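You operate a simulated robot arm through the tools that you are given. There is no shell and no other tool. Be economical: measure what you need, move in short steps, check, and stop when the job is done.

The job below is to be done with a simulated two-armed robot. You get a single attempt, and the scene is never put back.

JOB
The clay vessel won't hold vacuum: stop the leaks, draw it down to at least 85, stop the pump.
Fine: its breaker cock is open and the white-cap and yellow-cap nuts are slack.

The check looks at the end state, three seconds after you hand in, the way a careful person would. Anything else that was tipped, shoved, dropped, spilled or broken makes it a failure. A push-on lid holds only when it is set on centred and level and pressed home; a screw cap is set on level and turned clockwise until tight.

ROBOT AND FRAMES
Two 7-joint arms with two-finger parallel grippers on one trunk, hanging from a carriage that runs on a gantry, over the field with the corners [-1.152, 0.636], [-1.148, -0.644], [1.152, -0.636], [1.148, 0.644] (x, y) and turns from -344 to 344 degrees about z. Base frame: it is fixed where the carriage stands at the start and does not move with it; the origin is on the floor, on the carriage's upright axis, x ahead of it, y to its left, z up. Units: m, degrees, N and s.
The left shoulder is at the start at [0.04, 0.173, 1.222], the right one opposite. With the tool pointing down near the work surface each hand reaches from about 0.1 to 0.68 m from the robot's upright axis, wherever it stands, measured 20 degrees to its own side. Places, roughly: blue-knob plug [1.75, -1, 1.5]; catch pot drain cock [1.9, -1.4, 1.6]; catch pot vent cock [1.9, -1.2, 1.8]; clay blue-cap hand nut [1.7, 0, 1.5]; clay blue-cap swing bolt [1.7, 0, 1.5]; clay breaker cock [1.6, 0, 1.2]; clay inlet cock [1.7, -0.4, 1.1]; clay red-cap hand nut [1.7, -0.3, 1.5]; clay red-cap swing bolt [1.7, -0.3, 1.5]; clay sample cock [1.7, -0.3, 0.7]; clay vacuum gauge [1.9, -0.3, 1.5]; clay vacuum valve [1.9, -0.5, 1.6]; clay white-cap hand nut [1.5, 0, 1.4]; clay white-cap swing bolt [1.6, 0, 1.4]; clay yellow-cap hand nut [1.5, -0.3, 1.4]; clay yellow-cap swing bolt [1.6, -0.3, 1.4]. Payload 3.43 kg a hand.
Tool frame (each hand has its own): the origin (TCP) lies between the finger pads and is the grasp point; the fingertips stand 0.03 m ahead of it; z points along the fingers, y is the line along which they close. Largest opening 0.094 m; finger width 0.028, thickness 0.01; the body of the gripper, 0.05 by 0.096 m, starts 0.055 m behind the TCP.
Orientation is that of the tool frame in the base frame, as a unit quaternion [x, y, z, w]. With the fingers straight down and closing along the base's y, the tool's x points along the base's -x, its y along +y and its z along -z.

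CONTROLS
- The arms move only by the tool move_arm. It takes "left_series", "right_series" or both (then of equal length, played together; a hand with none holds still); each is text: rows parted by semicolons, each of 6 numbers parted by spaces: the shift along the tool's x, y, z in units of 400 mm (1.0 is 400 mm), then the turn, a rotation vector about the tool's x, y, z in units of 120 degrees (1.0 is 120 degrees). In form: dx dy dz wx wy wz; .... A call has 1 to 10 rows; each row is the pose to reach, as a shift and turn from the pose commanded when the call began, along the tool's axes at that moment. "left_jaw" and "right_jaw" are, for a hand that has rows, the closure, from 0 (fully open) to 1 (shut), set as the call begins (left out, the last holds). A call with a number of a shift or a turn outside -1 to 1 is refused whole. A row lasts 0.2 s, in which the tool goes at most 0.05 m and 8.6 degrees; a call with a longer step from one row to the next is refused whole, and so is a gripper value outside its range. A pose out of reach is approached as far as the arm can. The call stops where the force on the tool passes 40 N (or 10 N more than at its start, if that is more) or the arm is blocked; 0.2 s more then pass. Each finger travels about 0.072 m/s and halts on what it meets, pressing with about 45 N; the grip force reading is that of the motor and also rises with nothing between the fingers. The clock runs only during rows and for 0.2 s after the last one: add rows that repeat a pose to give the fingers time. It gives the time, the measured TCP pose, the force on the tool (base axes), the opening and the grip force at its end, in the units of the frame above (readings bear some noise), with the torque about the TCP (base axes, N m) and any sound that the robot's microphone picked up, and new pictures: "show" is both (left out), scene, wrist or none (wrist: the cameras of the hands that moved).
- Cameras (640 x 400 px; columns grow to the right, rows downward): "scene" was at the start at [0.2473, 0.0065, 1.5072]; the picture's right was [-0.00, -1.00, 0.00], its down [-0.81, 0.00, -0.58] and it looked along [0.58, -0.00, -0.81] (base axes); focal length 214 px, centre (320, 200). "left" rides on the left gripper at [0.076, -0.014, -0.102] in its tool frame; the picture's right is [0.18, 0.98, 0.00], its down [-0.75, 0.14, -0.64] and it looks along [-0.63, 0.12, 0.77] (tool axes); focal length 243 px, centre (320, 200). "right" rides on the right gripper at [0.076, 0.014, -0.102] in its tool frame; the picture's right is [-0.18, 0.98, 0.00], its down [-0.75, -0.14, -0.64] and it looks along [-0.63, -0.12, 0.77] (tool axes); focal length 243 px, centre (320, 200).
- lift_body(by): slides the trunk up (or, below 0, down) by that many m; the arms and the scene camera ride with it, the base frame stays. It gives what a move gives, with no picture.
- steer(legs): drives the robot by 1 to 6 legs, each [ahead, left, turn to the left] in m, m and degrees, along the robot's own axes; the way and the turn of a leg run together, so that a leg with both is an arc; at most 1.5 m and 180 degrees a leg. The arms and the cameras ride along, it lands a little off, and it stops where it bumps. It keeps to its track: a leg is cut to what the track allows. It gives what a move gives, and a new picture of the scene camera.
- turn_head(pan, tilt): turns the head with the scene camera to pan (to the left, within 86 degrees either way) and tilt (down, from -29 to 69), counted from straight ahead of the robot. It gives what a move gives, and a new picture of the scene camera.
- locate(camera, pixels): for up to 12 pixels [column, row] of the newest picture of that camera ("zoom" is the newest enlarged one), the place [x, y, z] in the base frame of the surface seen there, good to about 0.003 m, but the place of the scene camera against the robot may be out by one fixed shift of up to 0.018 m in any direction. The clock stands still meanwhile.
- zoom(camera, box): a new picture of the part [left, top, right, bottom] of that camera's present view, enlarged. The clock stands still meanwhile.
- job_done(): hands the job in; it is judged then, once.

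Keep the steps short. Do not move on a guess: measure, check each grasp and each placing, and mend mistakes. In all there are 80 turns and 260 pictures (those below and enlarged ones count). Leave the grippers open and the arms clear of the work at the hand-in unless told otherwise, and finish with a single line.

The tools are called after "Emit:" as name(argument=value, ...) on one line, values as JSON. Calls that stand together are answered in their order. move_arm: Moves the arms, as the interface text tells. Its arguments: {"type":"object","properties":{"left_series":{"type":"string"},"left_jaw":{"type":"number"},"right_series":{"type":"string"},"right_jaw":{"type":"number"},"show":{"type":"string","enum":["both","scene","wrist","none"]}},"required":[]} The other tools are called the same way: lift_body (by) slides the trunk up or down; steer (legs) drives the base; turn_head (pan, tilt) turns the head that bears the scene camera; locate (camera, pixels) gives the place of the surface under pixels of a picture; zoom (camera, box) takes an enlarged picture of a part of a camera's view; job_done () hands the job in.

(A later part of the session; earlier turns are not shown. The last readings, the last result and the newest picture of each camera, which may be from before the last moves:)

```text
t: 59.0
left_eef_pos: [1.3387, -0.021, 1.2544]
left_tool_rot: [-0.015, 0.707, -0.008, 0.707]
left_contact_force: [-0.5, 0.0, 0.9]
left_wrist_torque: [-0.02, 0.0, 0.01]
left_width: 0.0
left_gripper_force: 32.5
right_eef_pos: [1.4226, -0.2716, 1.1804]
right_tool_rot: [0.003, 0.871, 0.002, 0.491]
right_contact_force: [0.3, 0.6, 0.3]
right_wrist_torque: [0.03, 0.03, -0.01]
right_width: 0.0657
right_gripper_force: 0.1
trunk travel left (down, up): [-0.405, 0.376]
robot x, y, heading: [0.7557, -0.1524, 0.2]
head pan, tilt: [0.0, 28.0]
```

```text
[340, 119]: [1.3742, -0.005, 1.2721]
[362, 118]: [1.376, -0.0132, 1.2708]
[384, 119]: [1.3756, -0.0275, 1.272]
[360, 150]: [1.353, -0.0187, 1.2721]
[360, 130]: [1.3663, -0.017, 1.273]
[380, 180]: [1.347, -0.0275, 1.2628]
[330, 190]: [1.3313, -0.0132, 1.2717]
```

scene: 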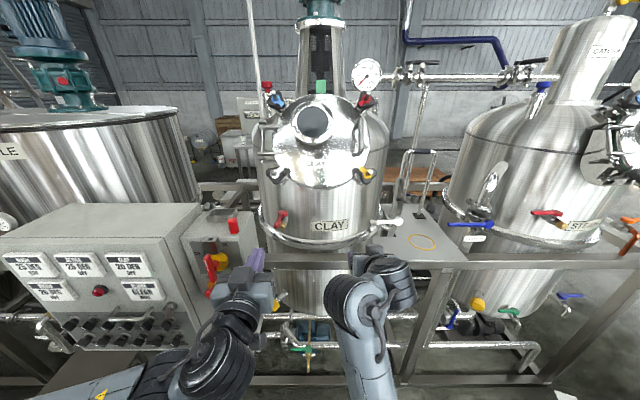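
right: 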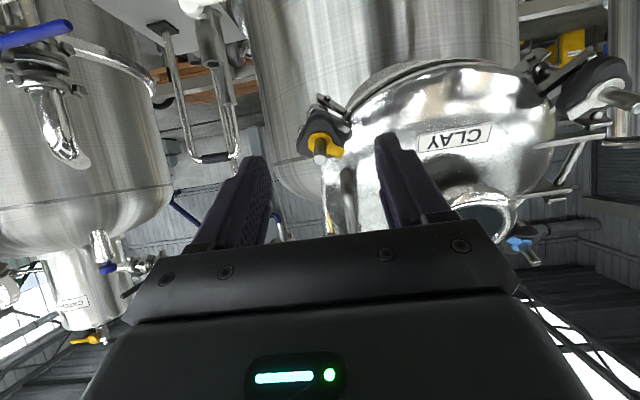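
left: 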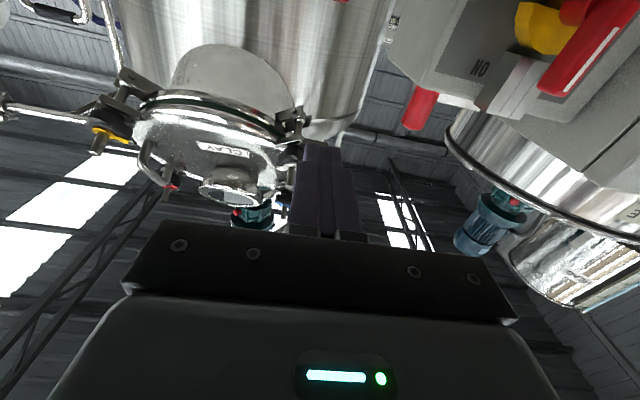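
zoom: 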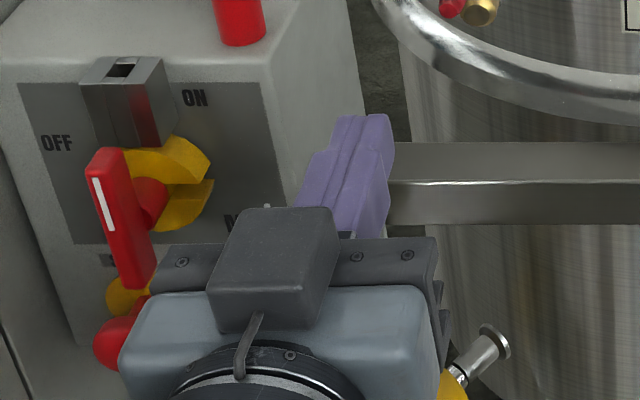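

Calibrated, the lever runs from pivot (1.658, −0.020) straight out to (1.58, −0.008) at z 1.17. The switch box stands close on the left, so I'll come with the hand yawed 30° from the right. First I move the right hand 12 cm aside while the left goes to a pre-position.

Emit:
move_arm(right_series="0 -0.1 0 0 0 0; 0 -0.2 0 0 0 0; 0 -0.3 0 0 0 0; 0 -0.3 0 0 0 0; 0 -0.3 0 0 0 0; 0 -0.3 0 0 0 0; 0 -0.3 0 0 0 0; 0 -0.3 0 0 0 0", left_series="0 0 0 0 0 0; 0 0 0 0 0 0; 0 0 0 0 0 0; 0.04 -0.05 0.08 -0.05 0 0; 0.08 -0.1 0.16 -0.1 0 0; 0.12 -0.15 0.24 -0.15 0 0; 0.16 -0.19 0.32 -0.2 0 0; 0.194 -0.2325 0.385 -0.25 0 0", show="both")

Emit:
zoom(camera="scene", box=[230, 170, 370, 280])

```text
t: 60.8
left_eef_pos: [1.4923, -0.1195, 1.1797]
left_tool_rot: [-0.199, 0.685, 0.175, 0.679]
left_contact_force: [0.7, 0.8, 0.0]
left_wrist_torque: [0.03, 0.0, 0.03]
left_width: 0.0
left_gripper_force: 32.9
right_eef_pos: [1.4257, -0.3941, 1.182]
right_tool_rot: [0.002, 0.871, 0.001, 0.491]
right_contact_force: [0.9, 0.0, -0.8]
right_wrist_torque: [0.03, -0.01, 0.04]
right_width: 0.0658
right_gripper_force: 0.1
trunk travel left (down, up): [-0.405, 0.376]
robot x, y, heading: [0.7595, -0.1497, -0.0]
head pan, tilt: [0.0, 28.0]
```

scene: 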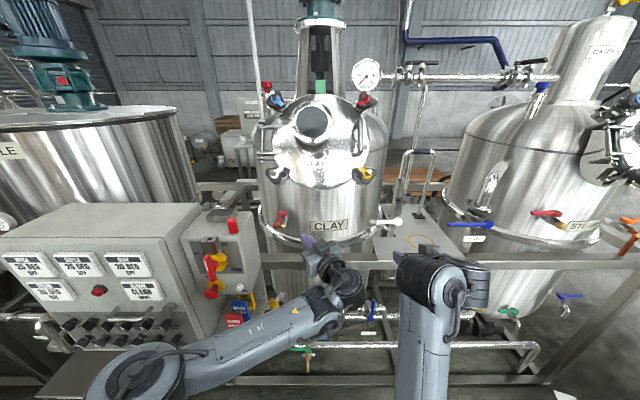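
right: 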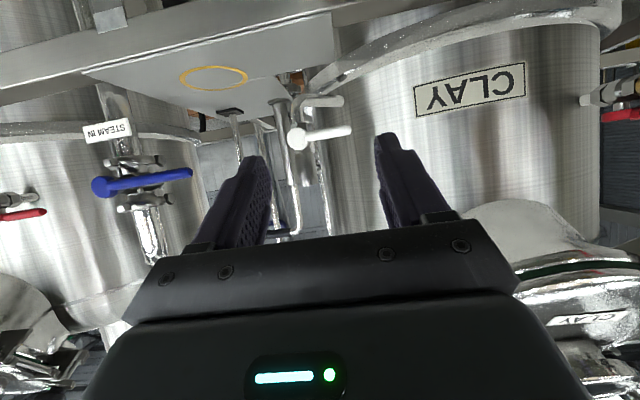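
left: 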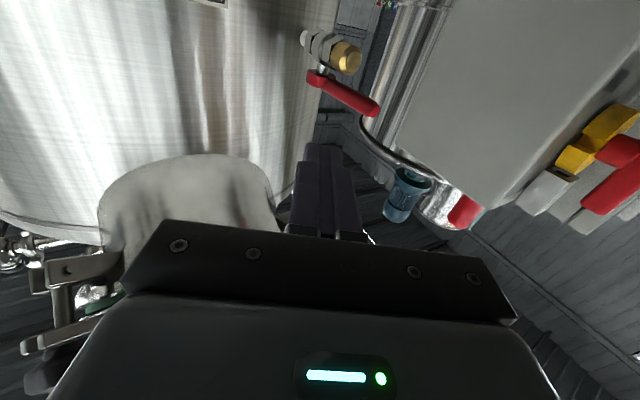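

```text
3.64 times, centred on (300, 225) of scene
```

zoom: 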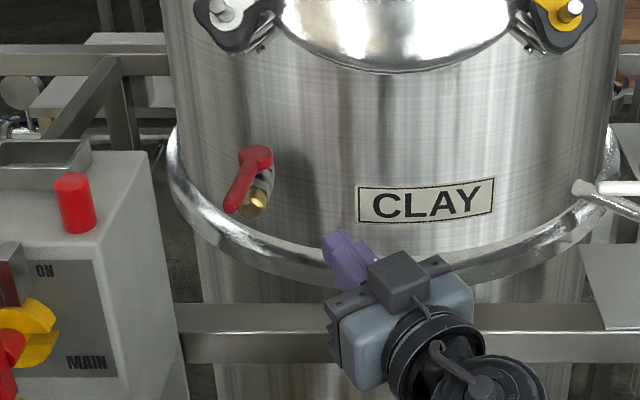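

Now the left wrist camera sees the lever at (345,90). I measure it exactly.

Emit:
locate(camera="left", pixels=[[314, 80], [330, 83], [345, 93], [360, 102], [374, 110], [310, 85], [345, 55], [322, 45], [332, 60], [450, 110], [400, 160], [322, 90]])

```text
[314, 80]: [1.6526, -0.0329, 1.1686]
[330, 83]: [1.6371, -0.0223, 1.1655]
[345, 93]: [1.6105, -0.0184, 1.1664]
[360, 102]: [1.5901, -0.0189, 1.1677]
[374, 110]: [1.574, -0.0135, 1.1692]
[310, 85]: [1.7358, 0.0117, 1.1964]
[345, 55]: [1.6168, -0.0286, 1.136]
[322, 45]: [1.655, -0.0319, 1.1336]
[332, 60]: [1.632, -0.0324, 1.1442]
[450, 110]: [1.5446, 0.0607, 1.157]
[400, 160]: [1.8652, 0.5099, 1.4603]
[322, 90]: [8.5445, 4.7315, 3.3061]
```

Lever pivot ≈(1.658, −0.021), centre z 1.167, pointing at 9° left of straight out. I move the closed fingers to its right side and sweep along an arc toward crosswise.

Emit:
move_arm(left_series="0.003 -0.01 0.11 0 0 0; 0.007 -0.02 0.226 0 0 0; 0.004 0.015 0.25 0 0 0; 0.004 0.051 0.277 0 0 0; 0.002 0.0975 0.319 0 0 0; 0.002 0.0975 0.319 0 0 0", show="both")

Emit:
zoom(camera="scene", box=[230, 170, 330, 260])

```text
t: 62.2
left_eef_pos: [1.5858, -0.0147, 1.1756]
left_tool_rot: [-0.198, 0.685, 0.175, 0.679]
left_contact_force: [-0.2, 0.2, -0.3]
left_wrist_torque: [0.01, 0.0, -0.01]
left_width: 0.0
left_gripper_force: 33.0
right_eef_pos: [1.4256, -0.3921, 1.1814]
right_tool_rot: [0.003, 0.871, 0.001, 0.491]
right_contact_force: [0.4, 0.0, 0.4]
right_wrist_torque: [-0.05, -0.01, -0.01]
right_width: 0.0658
right_gripper_force: 0.0
trunk travel left (down, up): [-0.405, 0.376]
robot x, y, heading: [0.7554, -0.1517, 0.2]
head pan, tilt: [0.0, 28.0]
```

scene: 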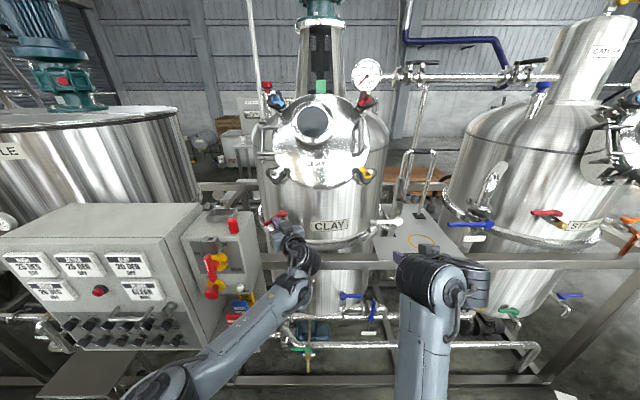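
left: 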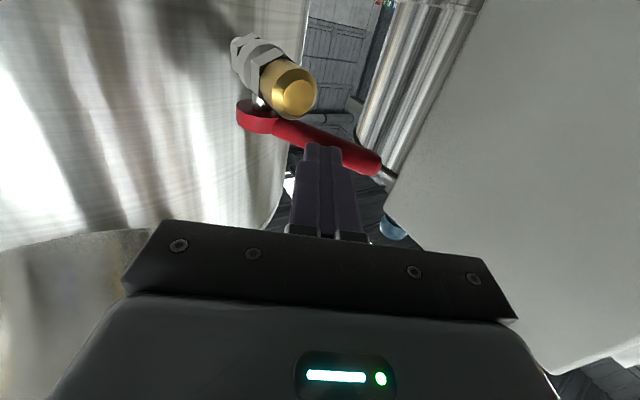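

```text
4.44 times, centred on (280, 215) of scene
```

zoom: 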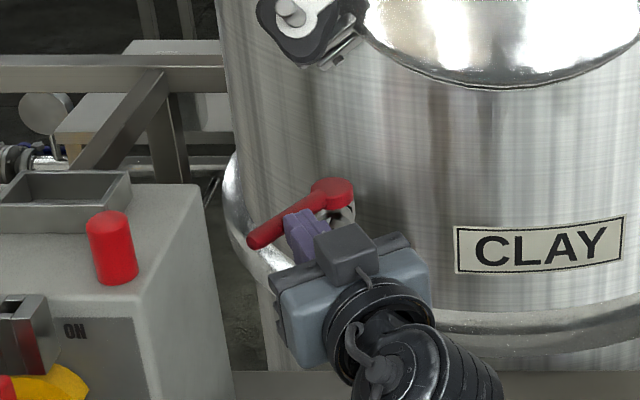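

The lever is swinging. I continue the arc to crosswise and slightly beyond.

Emit:
move_arm(left_series="-0.002 0.012 0.024 0 0 0; -0.002 0.023 0.0475 0 0 0; -0.002 0.022 0.068 0 0 0; -0.002 0.0215 0.0885 0 0 0; -0.002 0.014 0.101 0 0 0; -0.002 0.007 0.113 0 0 0; -0.002 0.0015 0.123 0 0 0", show="both")

Emit:
zoom(camera="scene", box=[230, 170, 330, 260])

```text
t: 63.8
left_eef_pos: [1.6245, 0.0111, 1.175]
left_tool_rot: [-0.197, 0.685, 0.176, 0.679]
left_contact_force: [-13.1, 2.2, 1.4]
left_wrist_torque: [0.0, 0.01, 0.19]
left_width: 0.0
left_gripper_force: 33.1
right_eef_pos: [1.4248, -0.3935, 1.1806]
right_tool_rot: [0.002, 0.871, 0.002, 0.491]
right_contact_force: [-0.3, -1.1, -0.3]
right_wrist_torque: [0.0, 0.0, 0.02]
right_width: 0.0658
right_gripper_force: 0.0
trunk travel left (down, up): [-0.405, 0.376]
robot x, y, heading: [0.7563, -0.1528, 0.0]
head pan, tilt: [0.0, 28.0]
```

scene: 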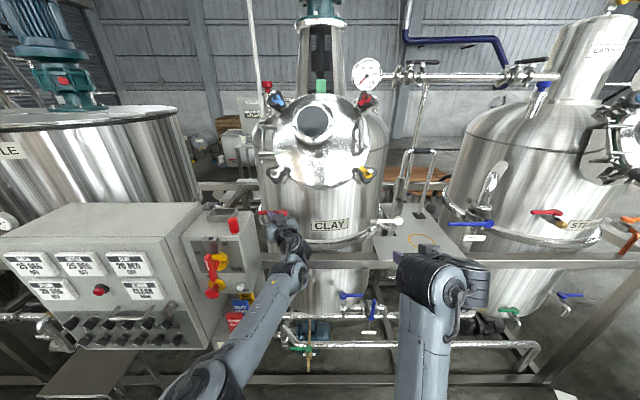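
left: 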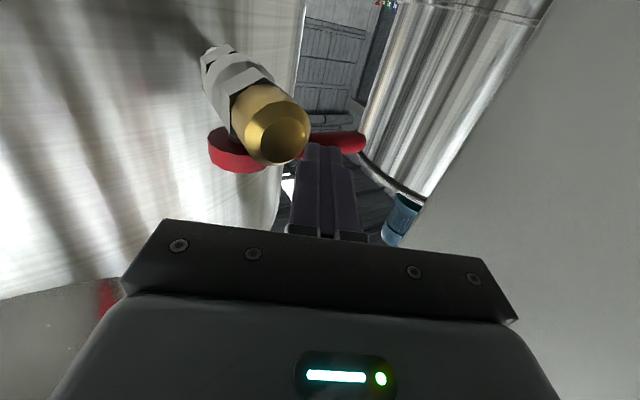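

```text
4.44 times, centred on (280, 215) of scene
```

zoom: 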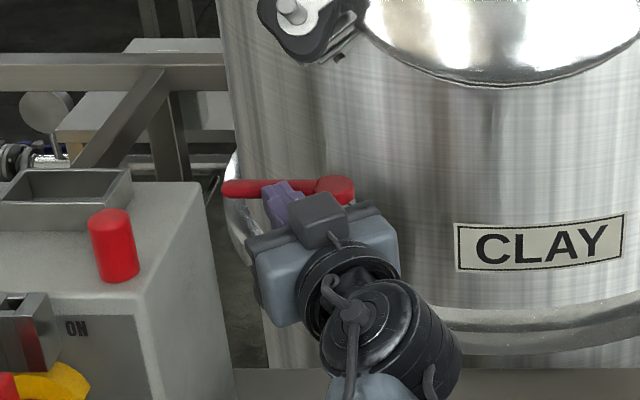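

The lever is crosswise. I press 4 mm further to make sure it is on its stop.

Emit:
move_arm(left_series="0 -0.005 0.009 0 0 0; 0 -0.01 0.018 0 0 0", show="none")

```text
t: 64.2
left_eef_pos: [1.6243, 0.0115, 1.174]
left_tool_rot: [-0.201, 0.684, 0.177, 0.679]
left_contact_force: [-30.4, 0.2, 1.5]
left_wrist_torque: [0.07, 0.03, 0.19]
left_width: 0.0001
left_gripper_force: 33.4
right_eef_pos: [1.4206, -0.3929, 1.1786]
right_tool_rot: [0.002, 0.872, 0.002, 0.489]
right_contact_force: [-0.4, 0.6, -0.1]
right_wrist_torque: [-0.02, 0.0, -0.01]
right_width: 0.0657
right_gripper_force: 0.1
trunk travel left (down, up): [-0.405, 0.376]
robot x, y, heading: [0.7556, -0.1515, 0.2]
head pan, tilt: [0.0, 28.0]
stopped in row 2 (left hand): the force on the tool passed its limit at 54 N (the readings are from after the stop); the commanded pose is now the measured one
```

It is firmly on its stop (54 N). I retreat the left hand, and look at the panel switches.

Emit:
move_arm(left_series="0 0 -0.1 0 0 0; 0 0 -0.2 0 0 0; 0 0 -0.3 0 0 0; 0 0 -0.4 0 0 0; 0 0 -0.4 0 0 0", show="scene")

Emit:
zoom(camera="scene", box=[60, 250, 200, 360])

Emit:
zoom(camera="scene", box=[230, 170, 330, 260])

```text
t: 65.4
left_eef_pos: [1.4939, -0.0683, 1.1774]
left_tool_rot: [-0.2, 0.683, 0.175, 0.68]
left_contact_force: [0.1, 0.4, 1.3]
left_wrist_torque: [0.0, -0.02, 0.05]
left_width: 0.0
left_gripper_force: 32.8
right_eef_pos: [1.4254, -0.3917, 1.1818]
right_tool_rot: [0.002, 0.871, 0.002, 0.492]
right_contact_force: [-0.3, 0.0, 0.1]
right_wrist_torque: [-0.02, 0.01, -0.04]
right_width: 0.066
right_gripper_force: 0.2
trunk travel left (down, up): [-0.405, 0.376]
robot x, y, heading: [0.757, -0.1565, -0.0]
head pan, tilt: [0.0, 28.0]
```

scene: 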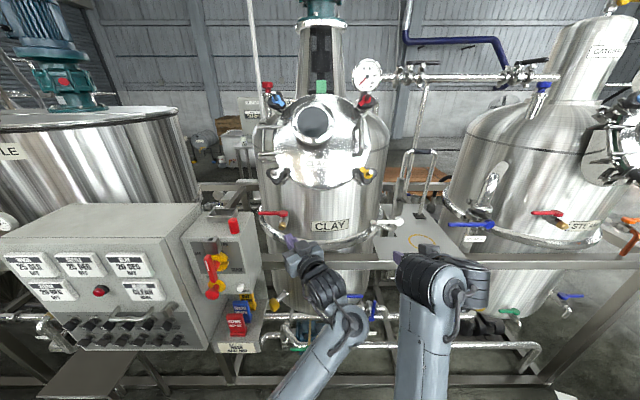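

```text
3.64 times, centred on (130, 305) of scene
```

zoom: 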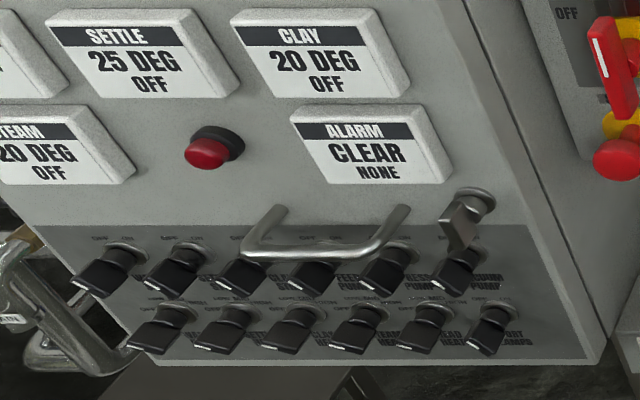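

```text
4.44 times, centred on (280, 215) of scene
```

zoom: 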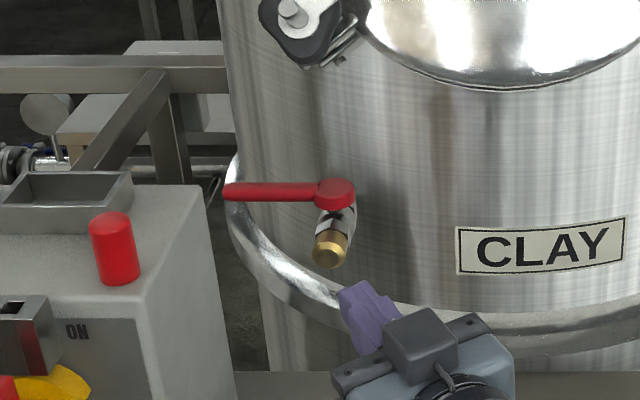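

The breaker lever is now crosswise = closed. Next, the vacuum pump knob at zoom (455,270). I measure it and the latch/handle around.

Emit:
zoom(camera="scene", box=[130, 285, 190, 345])

```text
6.67 times, centred on (160, 315) of scene
```

zoom: 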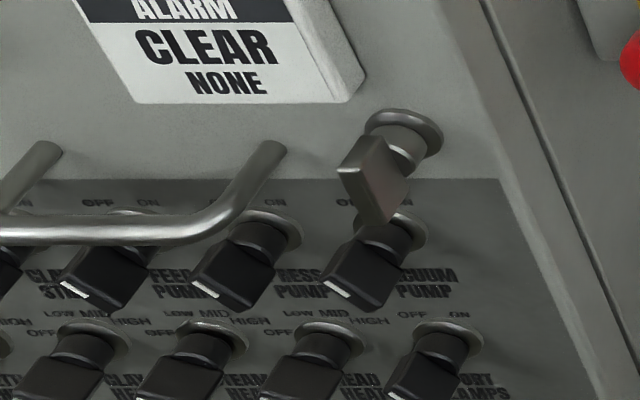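

Emit:
locate(camera="zoom", pixels=[[345, 265], [338, 292], [370, 275], [375, 235], [425, 235], [450, 200], [470, 285], [360, 175], [380, 205], [225, 230], [270, 145], [290, 180]])

Emit:
locate(camera="scene", pixels=[[205, 300], [213, 292], [100, 300], [238, 345], [234, 325], [172, 330]])

```text
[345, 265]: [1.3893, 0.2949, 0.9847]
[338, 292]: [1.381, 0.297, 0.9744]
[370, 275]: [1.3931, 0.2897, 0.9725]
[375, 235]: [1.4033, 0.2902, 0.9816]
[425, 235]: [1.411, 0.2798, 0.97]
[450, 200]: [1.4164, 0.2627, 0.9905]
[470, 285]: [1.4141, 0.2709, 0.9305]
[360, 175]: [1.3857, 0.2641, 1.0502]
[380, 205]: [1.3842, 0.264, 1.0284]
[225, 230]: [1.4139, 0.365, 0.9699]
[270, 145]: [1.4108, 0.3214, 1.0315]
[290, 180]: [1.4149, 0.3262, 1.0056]
```

```text
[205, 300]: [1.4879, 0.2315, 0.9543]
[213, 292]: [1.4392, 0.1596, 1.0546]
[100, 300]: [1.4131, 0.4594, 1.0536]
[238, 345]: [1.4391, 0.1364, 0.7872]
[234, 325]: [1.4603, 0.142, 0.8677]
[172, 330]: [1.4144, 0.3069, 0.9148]
```

The panel face is at x≈1.405, knob axis near (y 0.282, z 0.98). To give the left arm room, I back 0.2 m, move left 0.2 m, and lower 0.15 m.

Emit:
steer(legs=[[-0.2, 0, 0], [0, 0.2, 0]])

Emit:
lift_body(by=-0.15)

```text
t: 68.2
left_eef_pos: [1.2936, 0.1327, 1.1787]
left_tool_rot: [-0.199, 0.683, 0.177, 0.68]
left_contact_force: [0.5, 1.2, 0.1]
left_wrist_torque: [0.0, 0.01, 0.0]
left_width: 0.0
left_gripper_force: 32.5
right_eef_pos: [1.2258, -0.1913, 1.181]
right_tool_rot: [0.002, 0.871, 0.003, 0.491]
right_contact_force: [0.3, 0.7, 0.0]
right_wrist_torque: [-0.01, -0.01, -0.02]
right_width: 0.0661
right_gripper_force: 0.0
trunk travel left (down, up): [-0.405, 0.376]
robot x, y, heading: [0.5546, 0.0495, 0.2]
head pan, tilt: [0.0, 28.0]
```

scene: 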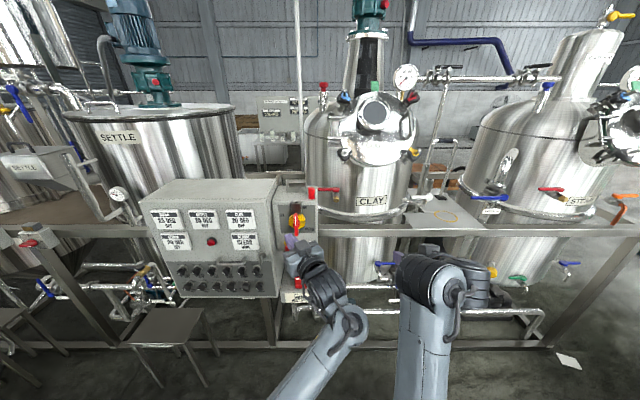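

```text
t: 70.0
left_eef_pos: [1.2953, 0.1328, 1.028]
left_tool_rot: [-0.2, 0.683, 0.175, 0.68]
left_contact_force: [0.1, 0.5, 0.5]
left_wrist_torque: [-0.02, -0.03, 0.02]
left_width: 0.0002
left_gripper_force: 32.9
right_eef_pos: [1.2266, -0.1926, 1.0314]
right_tool_rot: [0.002, 0.871, 0.002, 0.491]
right_contact_force: [1.3, -0.3, -1.2]
right_wrist_torque: [-0.01, 0.0, 0.02]
right_width: 0.0659
right_gripper_force: 0.0
trunk travel left (down, up): [-0.255, 0.526]
robot x, y, heading: [0.5542, 0.0448, 0.2]
head pan, tilt: [0.0, 28.0]
```

Now I straighten the left hand and place it in front of the pump knob at a standoff, jaws half open.

Emit:
move_arm(left_series="0.02 0.073 0.02 0.05 0 0; 0.04 0.146 0.04 0.1 0 0; 0.06 0.22 0.06 0.15 0 0; 0.08 0.29 0.08 0.2 0 0; 0.095 0.365 0.1 0.255 0 0; 0.095 0.365 0.1 0.255 0 0", left_jaw=0.5, show="both")

Emit:
zoom(camera="left", box=[220, 20, 440, 160])

Emit:
zoom(camera="scene", box=[220, 160, 320, 240])

```text
t: 71.4
left_eef_pos: [1.2533, 0.276, 0.986]
left_tool_rot: [-0.012, 0.705, -0.013, 0.709]
left_contact_force: [0.2, 0.1, -0.9]
left_wrist_torque: [0.03, -0.02, 0.04]
left_width: 0.047
left_gripper_force: 0.0
right_eef_pos: [1.2258, -0.1923, 1.0312]
right_tool_rot: [0.002, 0.871, 0.002, 0.491]
right_contact_force: [0.4, 0.0, 0.1]
right_wrist_torque: [0.01, 0.02, 0.03]
right_width: 0.0658
right_gripper_force: 0.1
trunk travel left (down, up): [-0.255, 0.526]
robot x, y, heading: [0.5568, 0.0494, 0.2]
head pan, tilt: [0.0, 28.0]
```

scene: 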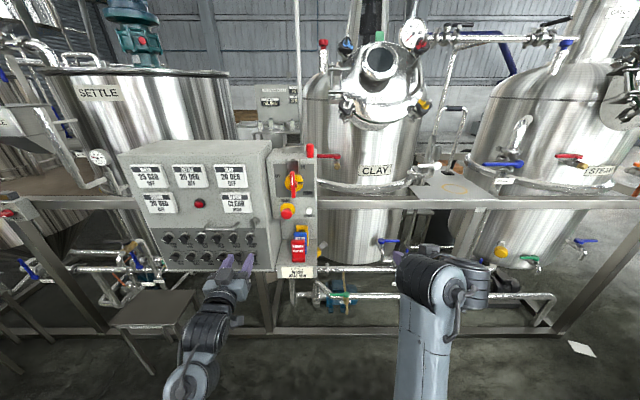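
left: 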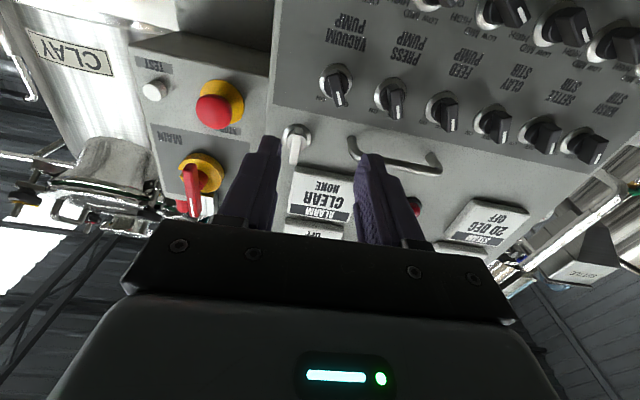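

```text
2.86 times, centred on (330, 90) of left
```

zoom: 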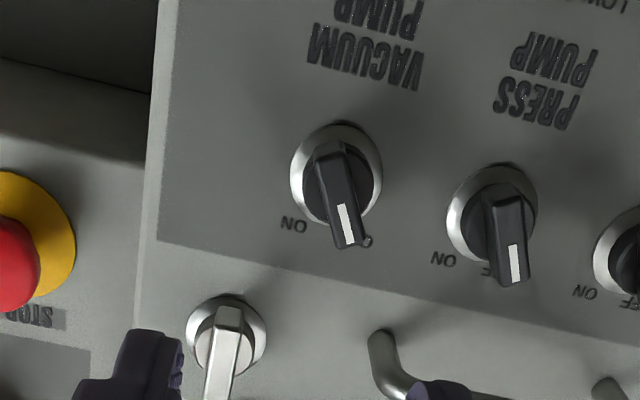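

```text
5.00 times, centred on (270, 200) of scene
```

zoom: 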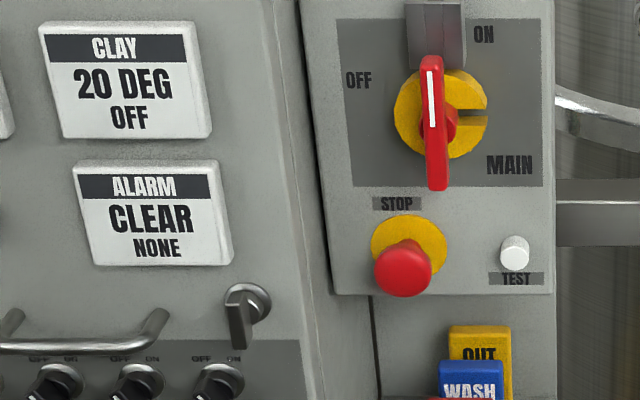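

The pump knob's white pointer is at OFF (upper-left really); ON is upper-right. I measure it from here.

Emit:
zoom(camera="left", box=[300, 50, 380, 120])

```text
5.71 times, centred on (340, 85) of left
```

zoom: 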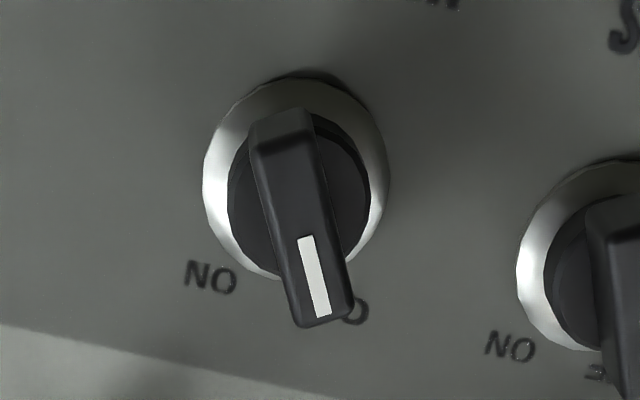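

Emit:
locate(camera="zoom", pixels=[[275, 130], [300, 135], [295, 220], [325, 300], [318, 250], [295, 315], [230, 180], [380, 170], [300, 88], [350, 200], [240, 150], [340, 315]])

Emit:
locate(camera="left", pixels=[[300, 135], [293, 160], [352, 145], [395, 110], [398, 90], [375, 165]])

```text
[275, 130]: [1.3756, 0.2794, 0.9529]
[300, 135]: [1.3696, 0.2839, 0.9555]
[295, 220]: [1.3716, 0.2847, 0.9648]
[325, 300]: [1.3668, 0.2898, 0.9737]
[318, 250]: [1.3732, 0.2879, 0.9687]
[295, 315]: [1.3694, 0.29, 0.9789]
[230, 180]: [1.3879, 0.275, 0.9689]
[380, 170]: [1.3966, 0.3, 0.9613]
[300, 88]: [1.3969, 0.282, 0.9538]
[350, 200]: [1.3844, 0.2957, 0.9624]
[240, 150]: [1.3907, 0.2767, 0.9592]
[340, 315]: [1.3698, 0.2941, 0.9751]
```

```text
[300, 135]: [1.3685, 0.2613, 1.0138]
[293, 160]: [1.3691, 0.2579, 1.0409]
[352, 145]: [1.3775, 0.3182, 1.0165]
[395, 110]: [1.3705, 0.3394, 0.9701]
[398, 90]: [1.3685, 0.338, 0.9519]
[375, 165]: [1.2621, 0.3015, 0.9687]
```

Knob bar centre (1.370, 0.2865, 0.966), leaning ~22° left. I align with a −23° roll, then advance so the tips straddle it.

Emit:
move_arm(left_series="0.025 0.014 0 0 0 -0.063; 0.05 0.028 0 0 0 -0.126; 0.05 0.028 0.06 0 0 -0.19; 0.05 0.028 0.14 0 0 -0.19; 0.05 0.028 0.2 0 0 -0.19; 0.05 0.028 0.244 0 0 -0.19; 0.05 0.028 0.244 0 0 -0.19", show="wrist")

Emit:
zoom(camera="left", box=[220, 60, 440, 220])

```text
t: 73.0
left_eef_pos: [1.3539, 0.2896, 0.9668]
left_tool_rot: [-0.151, 0.689, -0.15, 0.692]
left_contact_force: [0.3, -0.2, 0.3]
left_wrist_torque: [0.0, -0.02, 0.0]
left_width: 0.0471
left_gripper_force: 0.0
right_eef_pos: [1.2261, -0.1907, 1.0306]
right_tool_rot: [0.002, 0.871, 0.003, 0.491]
right_contact_force: [0.3, -0.2, 0.3]
right_wrist_torque: [0.0, -0.02, 0.0]
right_width: 0.066
right_gripper_force: 0.1
trunk travel left (down, up): [-0.255, 0.526]
robot x, y, heading: [0.5552, 0.0466, 0.0]
head pan, tilt: [0.0, 28.0]
```

left: 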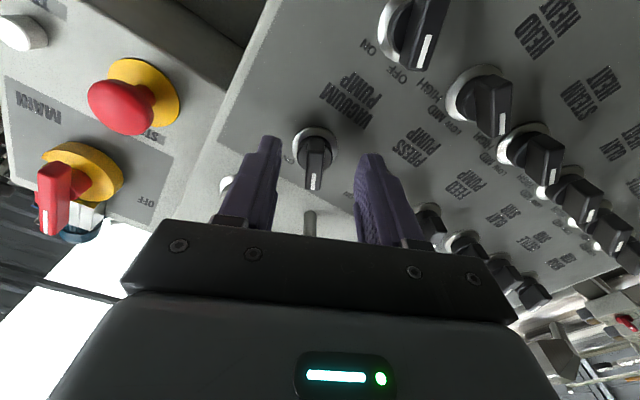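

```text
2.50 times, centred on (330, 140) of left
```

zoom: 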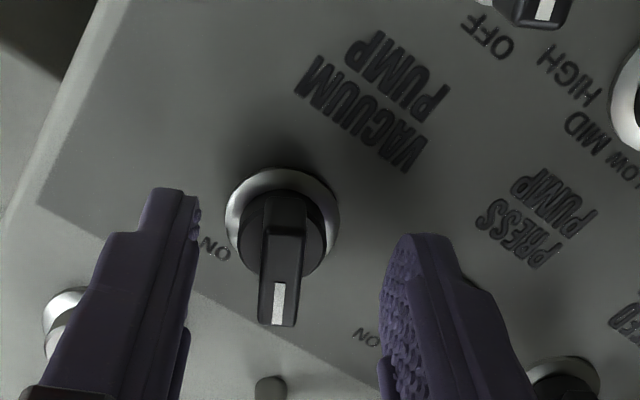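

Well aligned. Close on the knob.

Emit:
move_arm(left_series="0 0 0 0 0 0; 0 0 0 0 0 0; 0 0 0 0 0 0; 0 0 0 0 0 0", left_jaw=1, show="none")

Emit:
move_arm(left_series="0 0 0 0 0 0.06; 0 0 0 0 0 0.12; 0 0 0 0 0 0.18; 0 0 0 0 0 0.24; 0 0 0 0 0 0.3; 0 0 0 0 0 0.36; 0 0 0 0 0 0.42", show="both")

Emit:
zoom(camera="left", box=[220, 60, 440, 220])

```text
t: 74.0
left_eef_pos: [1.3554, 0.2854, 0.9665]
left_tool_rot: [-0.152, 0.688, -0.152, 0.693]
left_contact_force: [-1.8, -8.5, 5.8]
left_wrist_torque: [0.03, 0.52, -0.22]
left_width: 0.0099
left_gripper_force: 43.7
right_eef_pos: [1.2268, -0.193, 1.032]
right_tool_rot: [0.002, 0.87, 0.001, 0.493]
right_contact_force: [0.2, -0.9, 0.3]
right_wrist_torque: [0.0, 0.0, -0.01]
right_width: 0.0655
right_gripper_force: 0.1
trunk travel left (down, up): [-0.255, 0.526]
robot x, y, heading: [0.5556, 0.0499, 0.0]
head pan, tilt: [0.0, 28.0]
```

```text
t: 75.6
left_eef_pos: [1.3545, 0.2887, 0.9674]
left_tool_rot: [0.156, 0.688, 0.16, 0.691]
left_contact_force: [18.6, -1.9, -1.3]
left_wrist_torque: [-0.01, -0.44, -0.64]
left_width: 0.0098
left_gripper_force: 43.3
right_eef_pos: [1.2289, -0.1916, 1.0325]
right_tool_rot: [0.002, 0.87, 0.002, 0.493]
right_contact_force: [0.1, 0.6, 0.2]
right_wrist_torque: [-0.04, 0.01, -0.02]
right_width: 0.066
right_gripper_force: 0.0
trunk travel left (down, up): [-0.255, 0.526]
robot x, y, heading: [0.5564, 0.0496, 0.2]
head pan, tilt: [0.0, 28.0]
```

scene: 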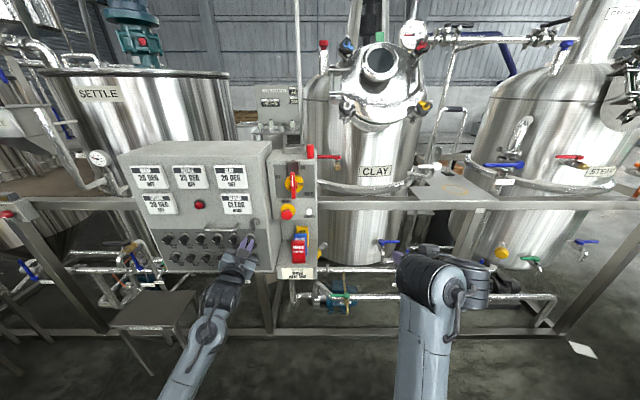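
left: 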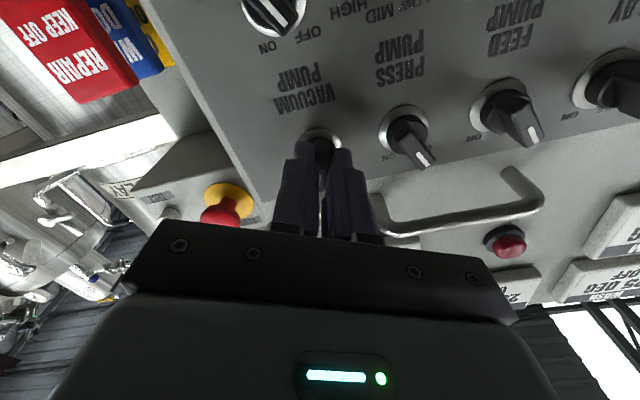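

```text
2.50 times, centred on (330, 140) of left
```

zoom: 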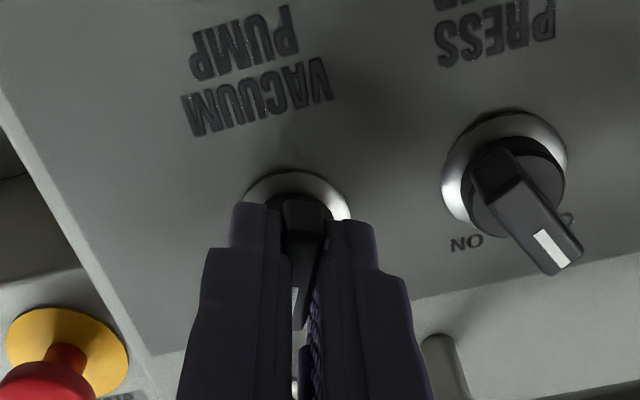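

The knob has followed ~50°; no sound yet. I turn ~20° more toward ON.

Emit:
move_arm(left_series="0 0 0 0 0 0.05; 0 0 0 0 0 0.1; 0 0 0 0 0 0.15; 0 0 0 0 0 0.18; 0 0 0 0 0 0.18", show="wrist")

Emit:
zoom(camera="scene", box=[380, 10, 450, 60])

```text
t: 76.8
left_eef_pos: [1.354, 0.2901, 0.9662]
left_tool_rot: [0.282, 0.647, 0.287, 0.648]
left_contact_force: [11.1, 4.8, -1.4]
left_wrist_torque: [-1.31, 0.34, -0.49]
left_width: 0.016
left_gripper_force: 45.1
right_eef_pos: [1.2288, -0.1911, 1.0328]
right_tool_rot: [0.001, 0.871, 0.003, 0.492]
right_contact_force: [0.8, 0.0, -0.2]
right_wrist_torque: [0.01, -0.01, 0.04]
right_width: 0.066
right_gripper_force: 0.0
trunk travel left (down, up): [-0.255, 0.526]
robot x, y, heading: [0.5566, 0.0495, 0.2]
head pan, tilt: [0.0, 28.0]
```

left: 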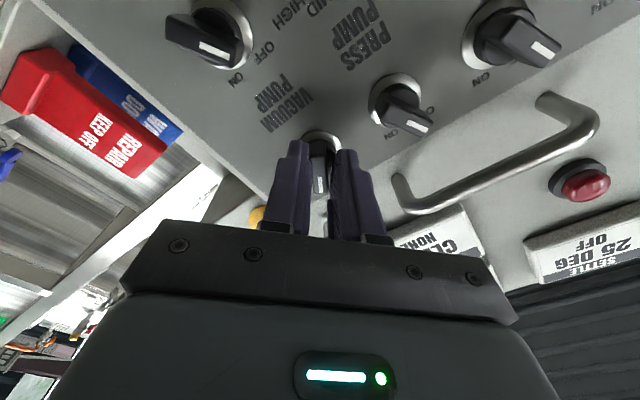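

```text
8.00 times, centred on (415, 35) of scene
```

zoom: 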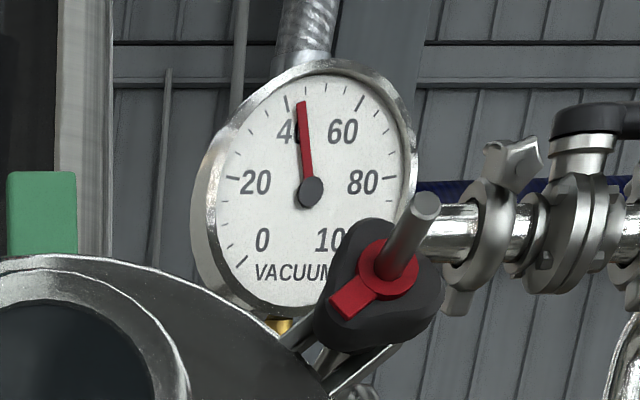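

The pump is on: gauge reads ~46 and rising. I hold and watch.

Emit:
move_arm(left_series="0 0 0 0 0 -0.04; 0 0 0 0 0 -0.08; 0 0 0 0 0 -0.08; 0 0 0 0 0 -0.08; 0 0 0 0 0 -0.08; 0 0 0 0 0 -0.08; 0 0 0 0 0 -0.08", show="none")

Emit:
zoom(camera="scene", box=[380, 10, 450, 60])

```text
t: 78.4
left_eef_pos: [1.3536, 0.2892, 0.9649]
left_tool_rot: [0.228, 0.668, 0.229, 0.67]
left_contact_force: [15.4, 8.4, -14.0]
left_wrist_torque: [-1.09, 0.68, 0.03]
left_width: 0.0121
left_gripper_force: 45.0
right_eef_pos: [1.2269, -0.1904, 1.0306]
right_tool_rot: [0.002, 0.871, 0.002, 0.491]
right_contact_force: [0.0, 0.3, 0.3]
right_wrist_torque: [0.06, -0.01, 0.0]
right_width: 0.0656
right_gripper_force: 0.1
trunk travel left (down, up): [-0.255, 0.526]
robot x, y, heading: [0.5582, 0.0498, 0.3]
head pan, tilt: [0.0, 28.0]
```

```text
8.00 times, centred on (415, 35) of scene
```

zoom: 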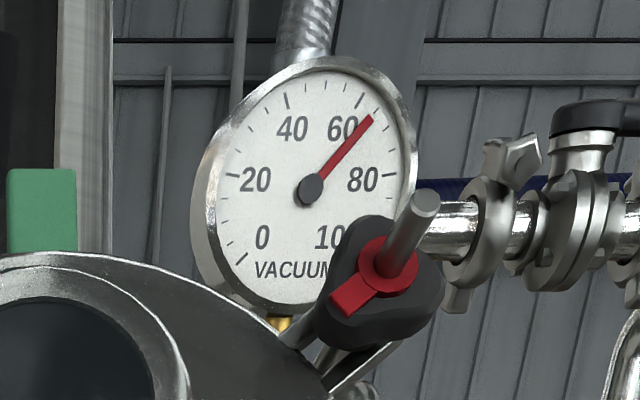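

~66 now. Hold 2 s more.

Emit:
move_arm(left_series="0 0 0 0 0 0; 0 0 0 0 0 0; 0 0 0 0 0 0; 0 0 0 0 0 0; 0 0 0 0 0 0; 0 0 0 0 0 0; 0 0 0 0 0 0; 0 0 0 0 0 0; 0 0 0 0 0 0; 0 0 0 0 0 0", show="none")

Emit:
zoom(camera="scene", box=[380, 10, 450, 60])

```text
t: 80.6
left_eef_pos: [1.3533, 0.2894, 0.9638]
left_tool_rot: [0.226, 0.669, 0.23, 0.67]
left_contact_force: [12.5, 8.3, -15.9]
left_wrist_torque: [-1.03, 0.42, -0.16]
left_width: 0.0121
left_gripper_force: 44.8
right_eef_pos: [1.2264, -0.1901, 1.0313]
right_tool_rot: [0.002, 0.871, 0.003, 0.492]
right_contact_force: [-0.7, 0.4, 0.3]
right_wrist_torque: [-0.02, -0.03, -0.03]
right_width: 0.0657
right_gripper_force: 0.0
trunk travel left (down, up): [-0.255, 0.526]
robot x, y, heading: [0.56, 0.0505, 0.1]
head pan, tilt: [0.0, 28.0]
```

```text
8.00 times, centred on (415, 35) of scene
```

zoom: 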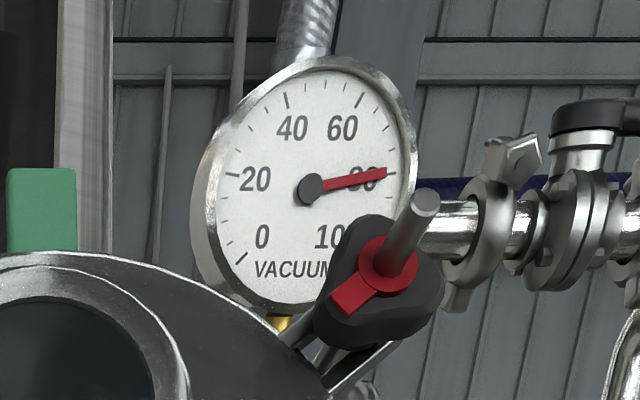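

~80. Two more holds.

Emit:
move_arm(left_series="0 0 0 0 0 0; 0 0 0 0 0 0; 0 0 0 0 0 0; 0 0 0 0 0 0; 0 0 0 0 0 0; 0 0 0 0 0 0; 0 0 0 0 0 0; 0 0 0 0 0 0; 0 0 0 0 0 0; 0 0 0 0 0 0", show="none")

Emit:
move_arm(left_series="0 0 0 0 0 0; 0 0 0 0 0 0; 0 0 0 0 0 0; 0 0 0 0 0 0; 0 0 0 0 0 0; 0 0 0 0 0 0; 0 0 0 0 0 0; 0 0 0 0 0 0; 0 0 0 0 0 0; 0 0 0 0 0 0", show="wrist")

Emit:
zoom(camera="scene", box=[380, 10, 450, 60])

```text
t: 82.8
left_eef_pos: [1.3525, 0.29, 0.965]
left_tool_rot: [0.227, 0.668, 0.231, 0.67]
left_contact_force: [13.0, 8.1, -15.3]
left_wrist_torque: [-1.11, 0.49, -0.09]
left_width: 0.0121
left_gripper_force: 45.3
right_eef_pos: [1.2269, -0.19, 1.0313]
right_tool_rot: [0.002, 0.871, 0.002, 0.492]
right_contact_force: [0.2, 0.1, 1.4]
right_wrist_torque: [0.0, -0.03, 0.01]
right_width: 0.0658
right_gripper_force: 0.1
trunk travel left (down, up): [-0.255, 0.526]
robot x, y, heading: [0.5574, 0.0477, 0.1]
head pan, tilt: [0.0, 28.0]
```

```text
t: 85.0
left_eef_pos: [1.3526, 0.2898, 0.9648]
left_tool_rot: [0.227, 0.669, 0.23, 0.67]
left_contact_force: [11.9, 9.1, -15.8]
left_wrist_torque: [-1.11, 0.54, -0.11]
left_width: 0.0123
left_gripper_force: 44.8
right_eef_pos: [1.2266, -0.1898, 1.0298]
right_tool_rot: [0.002, 0.871, 0.002, 0.491]
right_contact_force: [-0.1, -0.1, 0.0]
right_wrist_torque: [0.02, 0.0, 0.03]
right_width: 0.0657
right_gripper_force: 0.1
trunk travel left (down, up): [-0.255, 0.526]
robot x, y, heading: [0.5569, 0.0509, -0.0]
head pan, tilt: [0.0, 28.0]
```

left: 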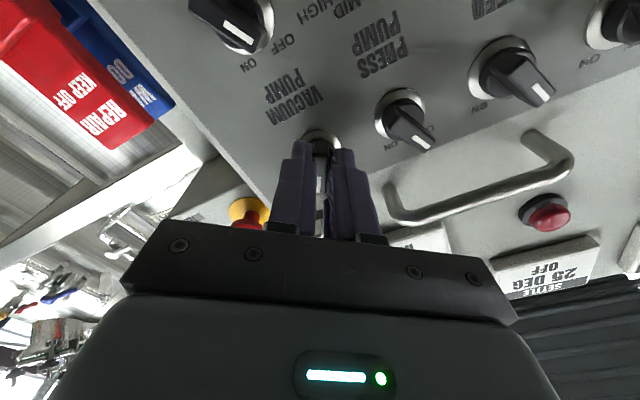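

```text
8.00 times, centred on (415, 35) of scene
```

zoom: 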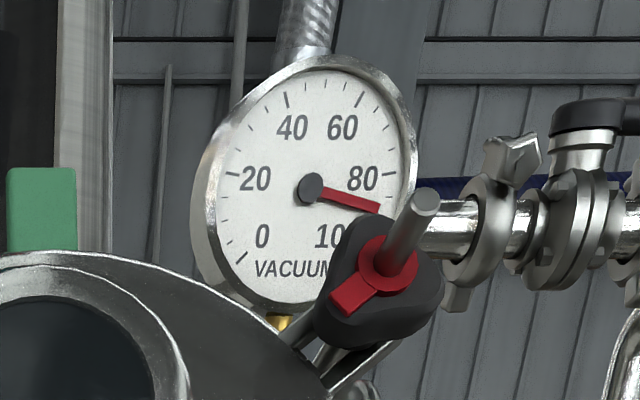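

~90. Enough, and I turn the knob back to OFF (about −64°).

Emit:
move_arm(left_series="0 0 0 0 0 -0.06; 0 0 0 0 0 -0.12; 0 0 0 0 0 -0.18; 0 0 0 0 0 -0.24; 0 0 0 0 0 -0.3; 0 0 0 0 0 -0.36; 0 0 0 0 0 -0.42; 0 0 0 0 0 -0.48; 0 0 0 0 0 -0.54; 0 0 0 0 0 -0.56", show="both")

Emit:
zoom(camera="scene", box=[380, 10, 450, 60])

```text
t: 87.2
left_eef_pos: [1.3529, 0.2862, 0.9651]
left_tool_rot: [-0.18, 0.681, -0.18, 0.686]
left_contact_force: [13.2, -4.1, -6.1]
left_wrist_torque: [0.01, 1.37, -0.58]
left_width: 0.0096
left_gripper_force: 43.9
right_eef_pos: [1.2269, -0.1915, 1.0321]
right_tool_rot: [0.001, 0.871, 0.003, 0.491]
right_contact_force: [0.0, 1.0, 1.0]
right_wrist_torque: [0.02, -0.03, -0.01]
right_width: 0.0658
right_gripper_force: 0.1
trunk travel left (down, up): [-0.255, 0.526]
robot x, y, heading: [0.5587, 0.0465, 0.1]
head pan, tilt: [0.0, 28.0]
```

scene: 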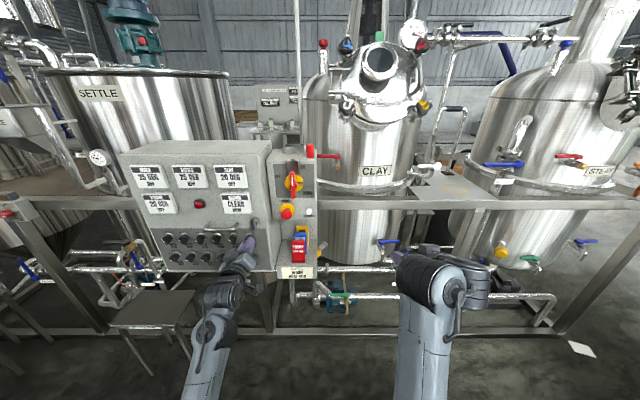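
left: 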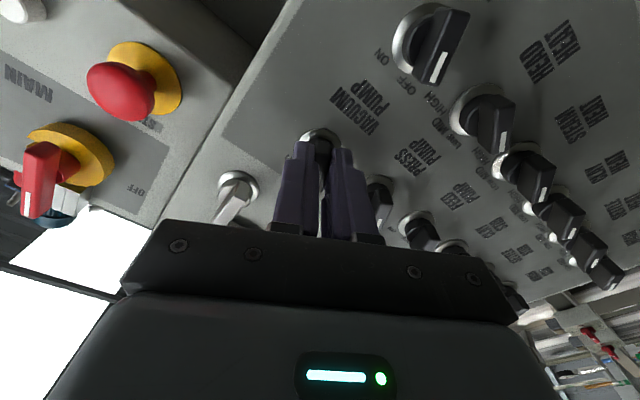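

```text
8.00 times, centred on (415, 35) of scene
```

zoom: 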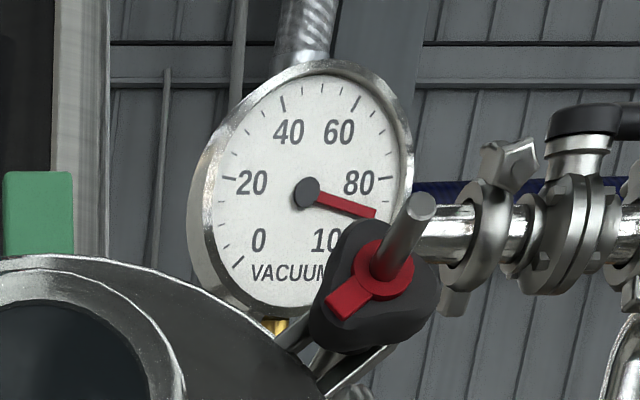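

Gauge ~92. I open and back straight out, then check the knob and whether the vacuum holds.

Emit:
move_arm(left_series="0 0 0 0 0 0; 0 0 0 0 0 0; 0 0 0 0 0 0; 0 0 -0.08 0 0 0; 0 0 -0.18 0 0 0; 0 0 -0.25 0 0 0; 0 0 -0.25 0 0 0; 0 0 -0.25 0 0 0", left_jaw=0.5, show="wrist")

Emit:
zoom(camera="left", box=[220, 20, 440, 160])

Emit:
zoom(camera="scene", box=[380, 10, 450, 60])

```text
t: 89.0
left_eef_pos: [1.2501, 0.2845, 0.9631]
left_tool_rot: [-0.181, 0.682, -0.18, 0.685]
left_contact_force: [-0.4, 0.5, 0.3]
left_wrist_torque: [0.0, 0.02, -0.01]
left_width: 0.0469
left_gripper_force: 0.1
right_eef_pos: [1.2255, -0.191, 1.0312]
right_tool_rot: [0.002, 0.872, 0.002, 0.49]
right_contact_force: [0.4, 0.3, 0.1]
right_wrist_torque: [-0.01, 0.03, 0.02]
right_width: 0.0658
right_gripper_force: 0.1
trunk travel left (down, up): [-0.255, 0.526]
robot x, y, heading: [0.557, 0.0501, 0.1]
head pan, tilt: [0.0, 28.0]
```

left: 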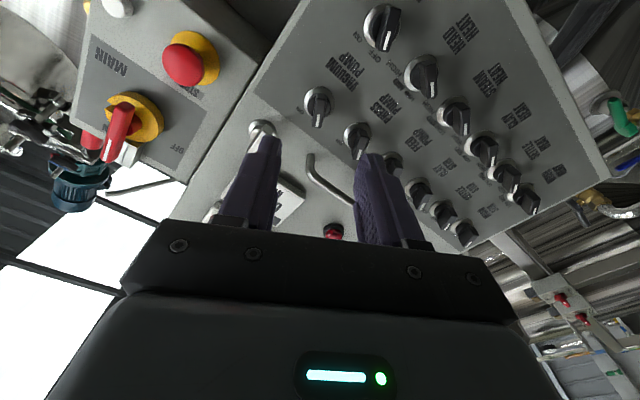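

```text
2.86 times, centred on (330, 90) of left
```

zoom: 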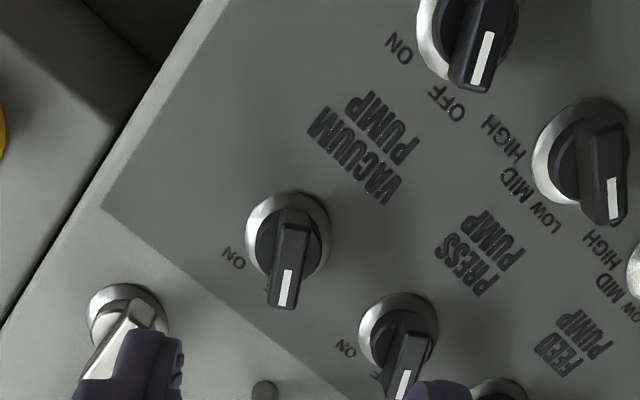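

```text
8.00 times, centred on (415, 35) of scene
```

zoom: 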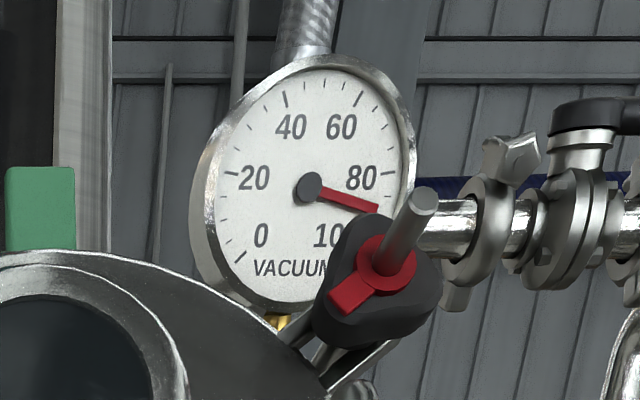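

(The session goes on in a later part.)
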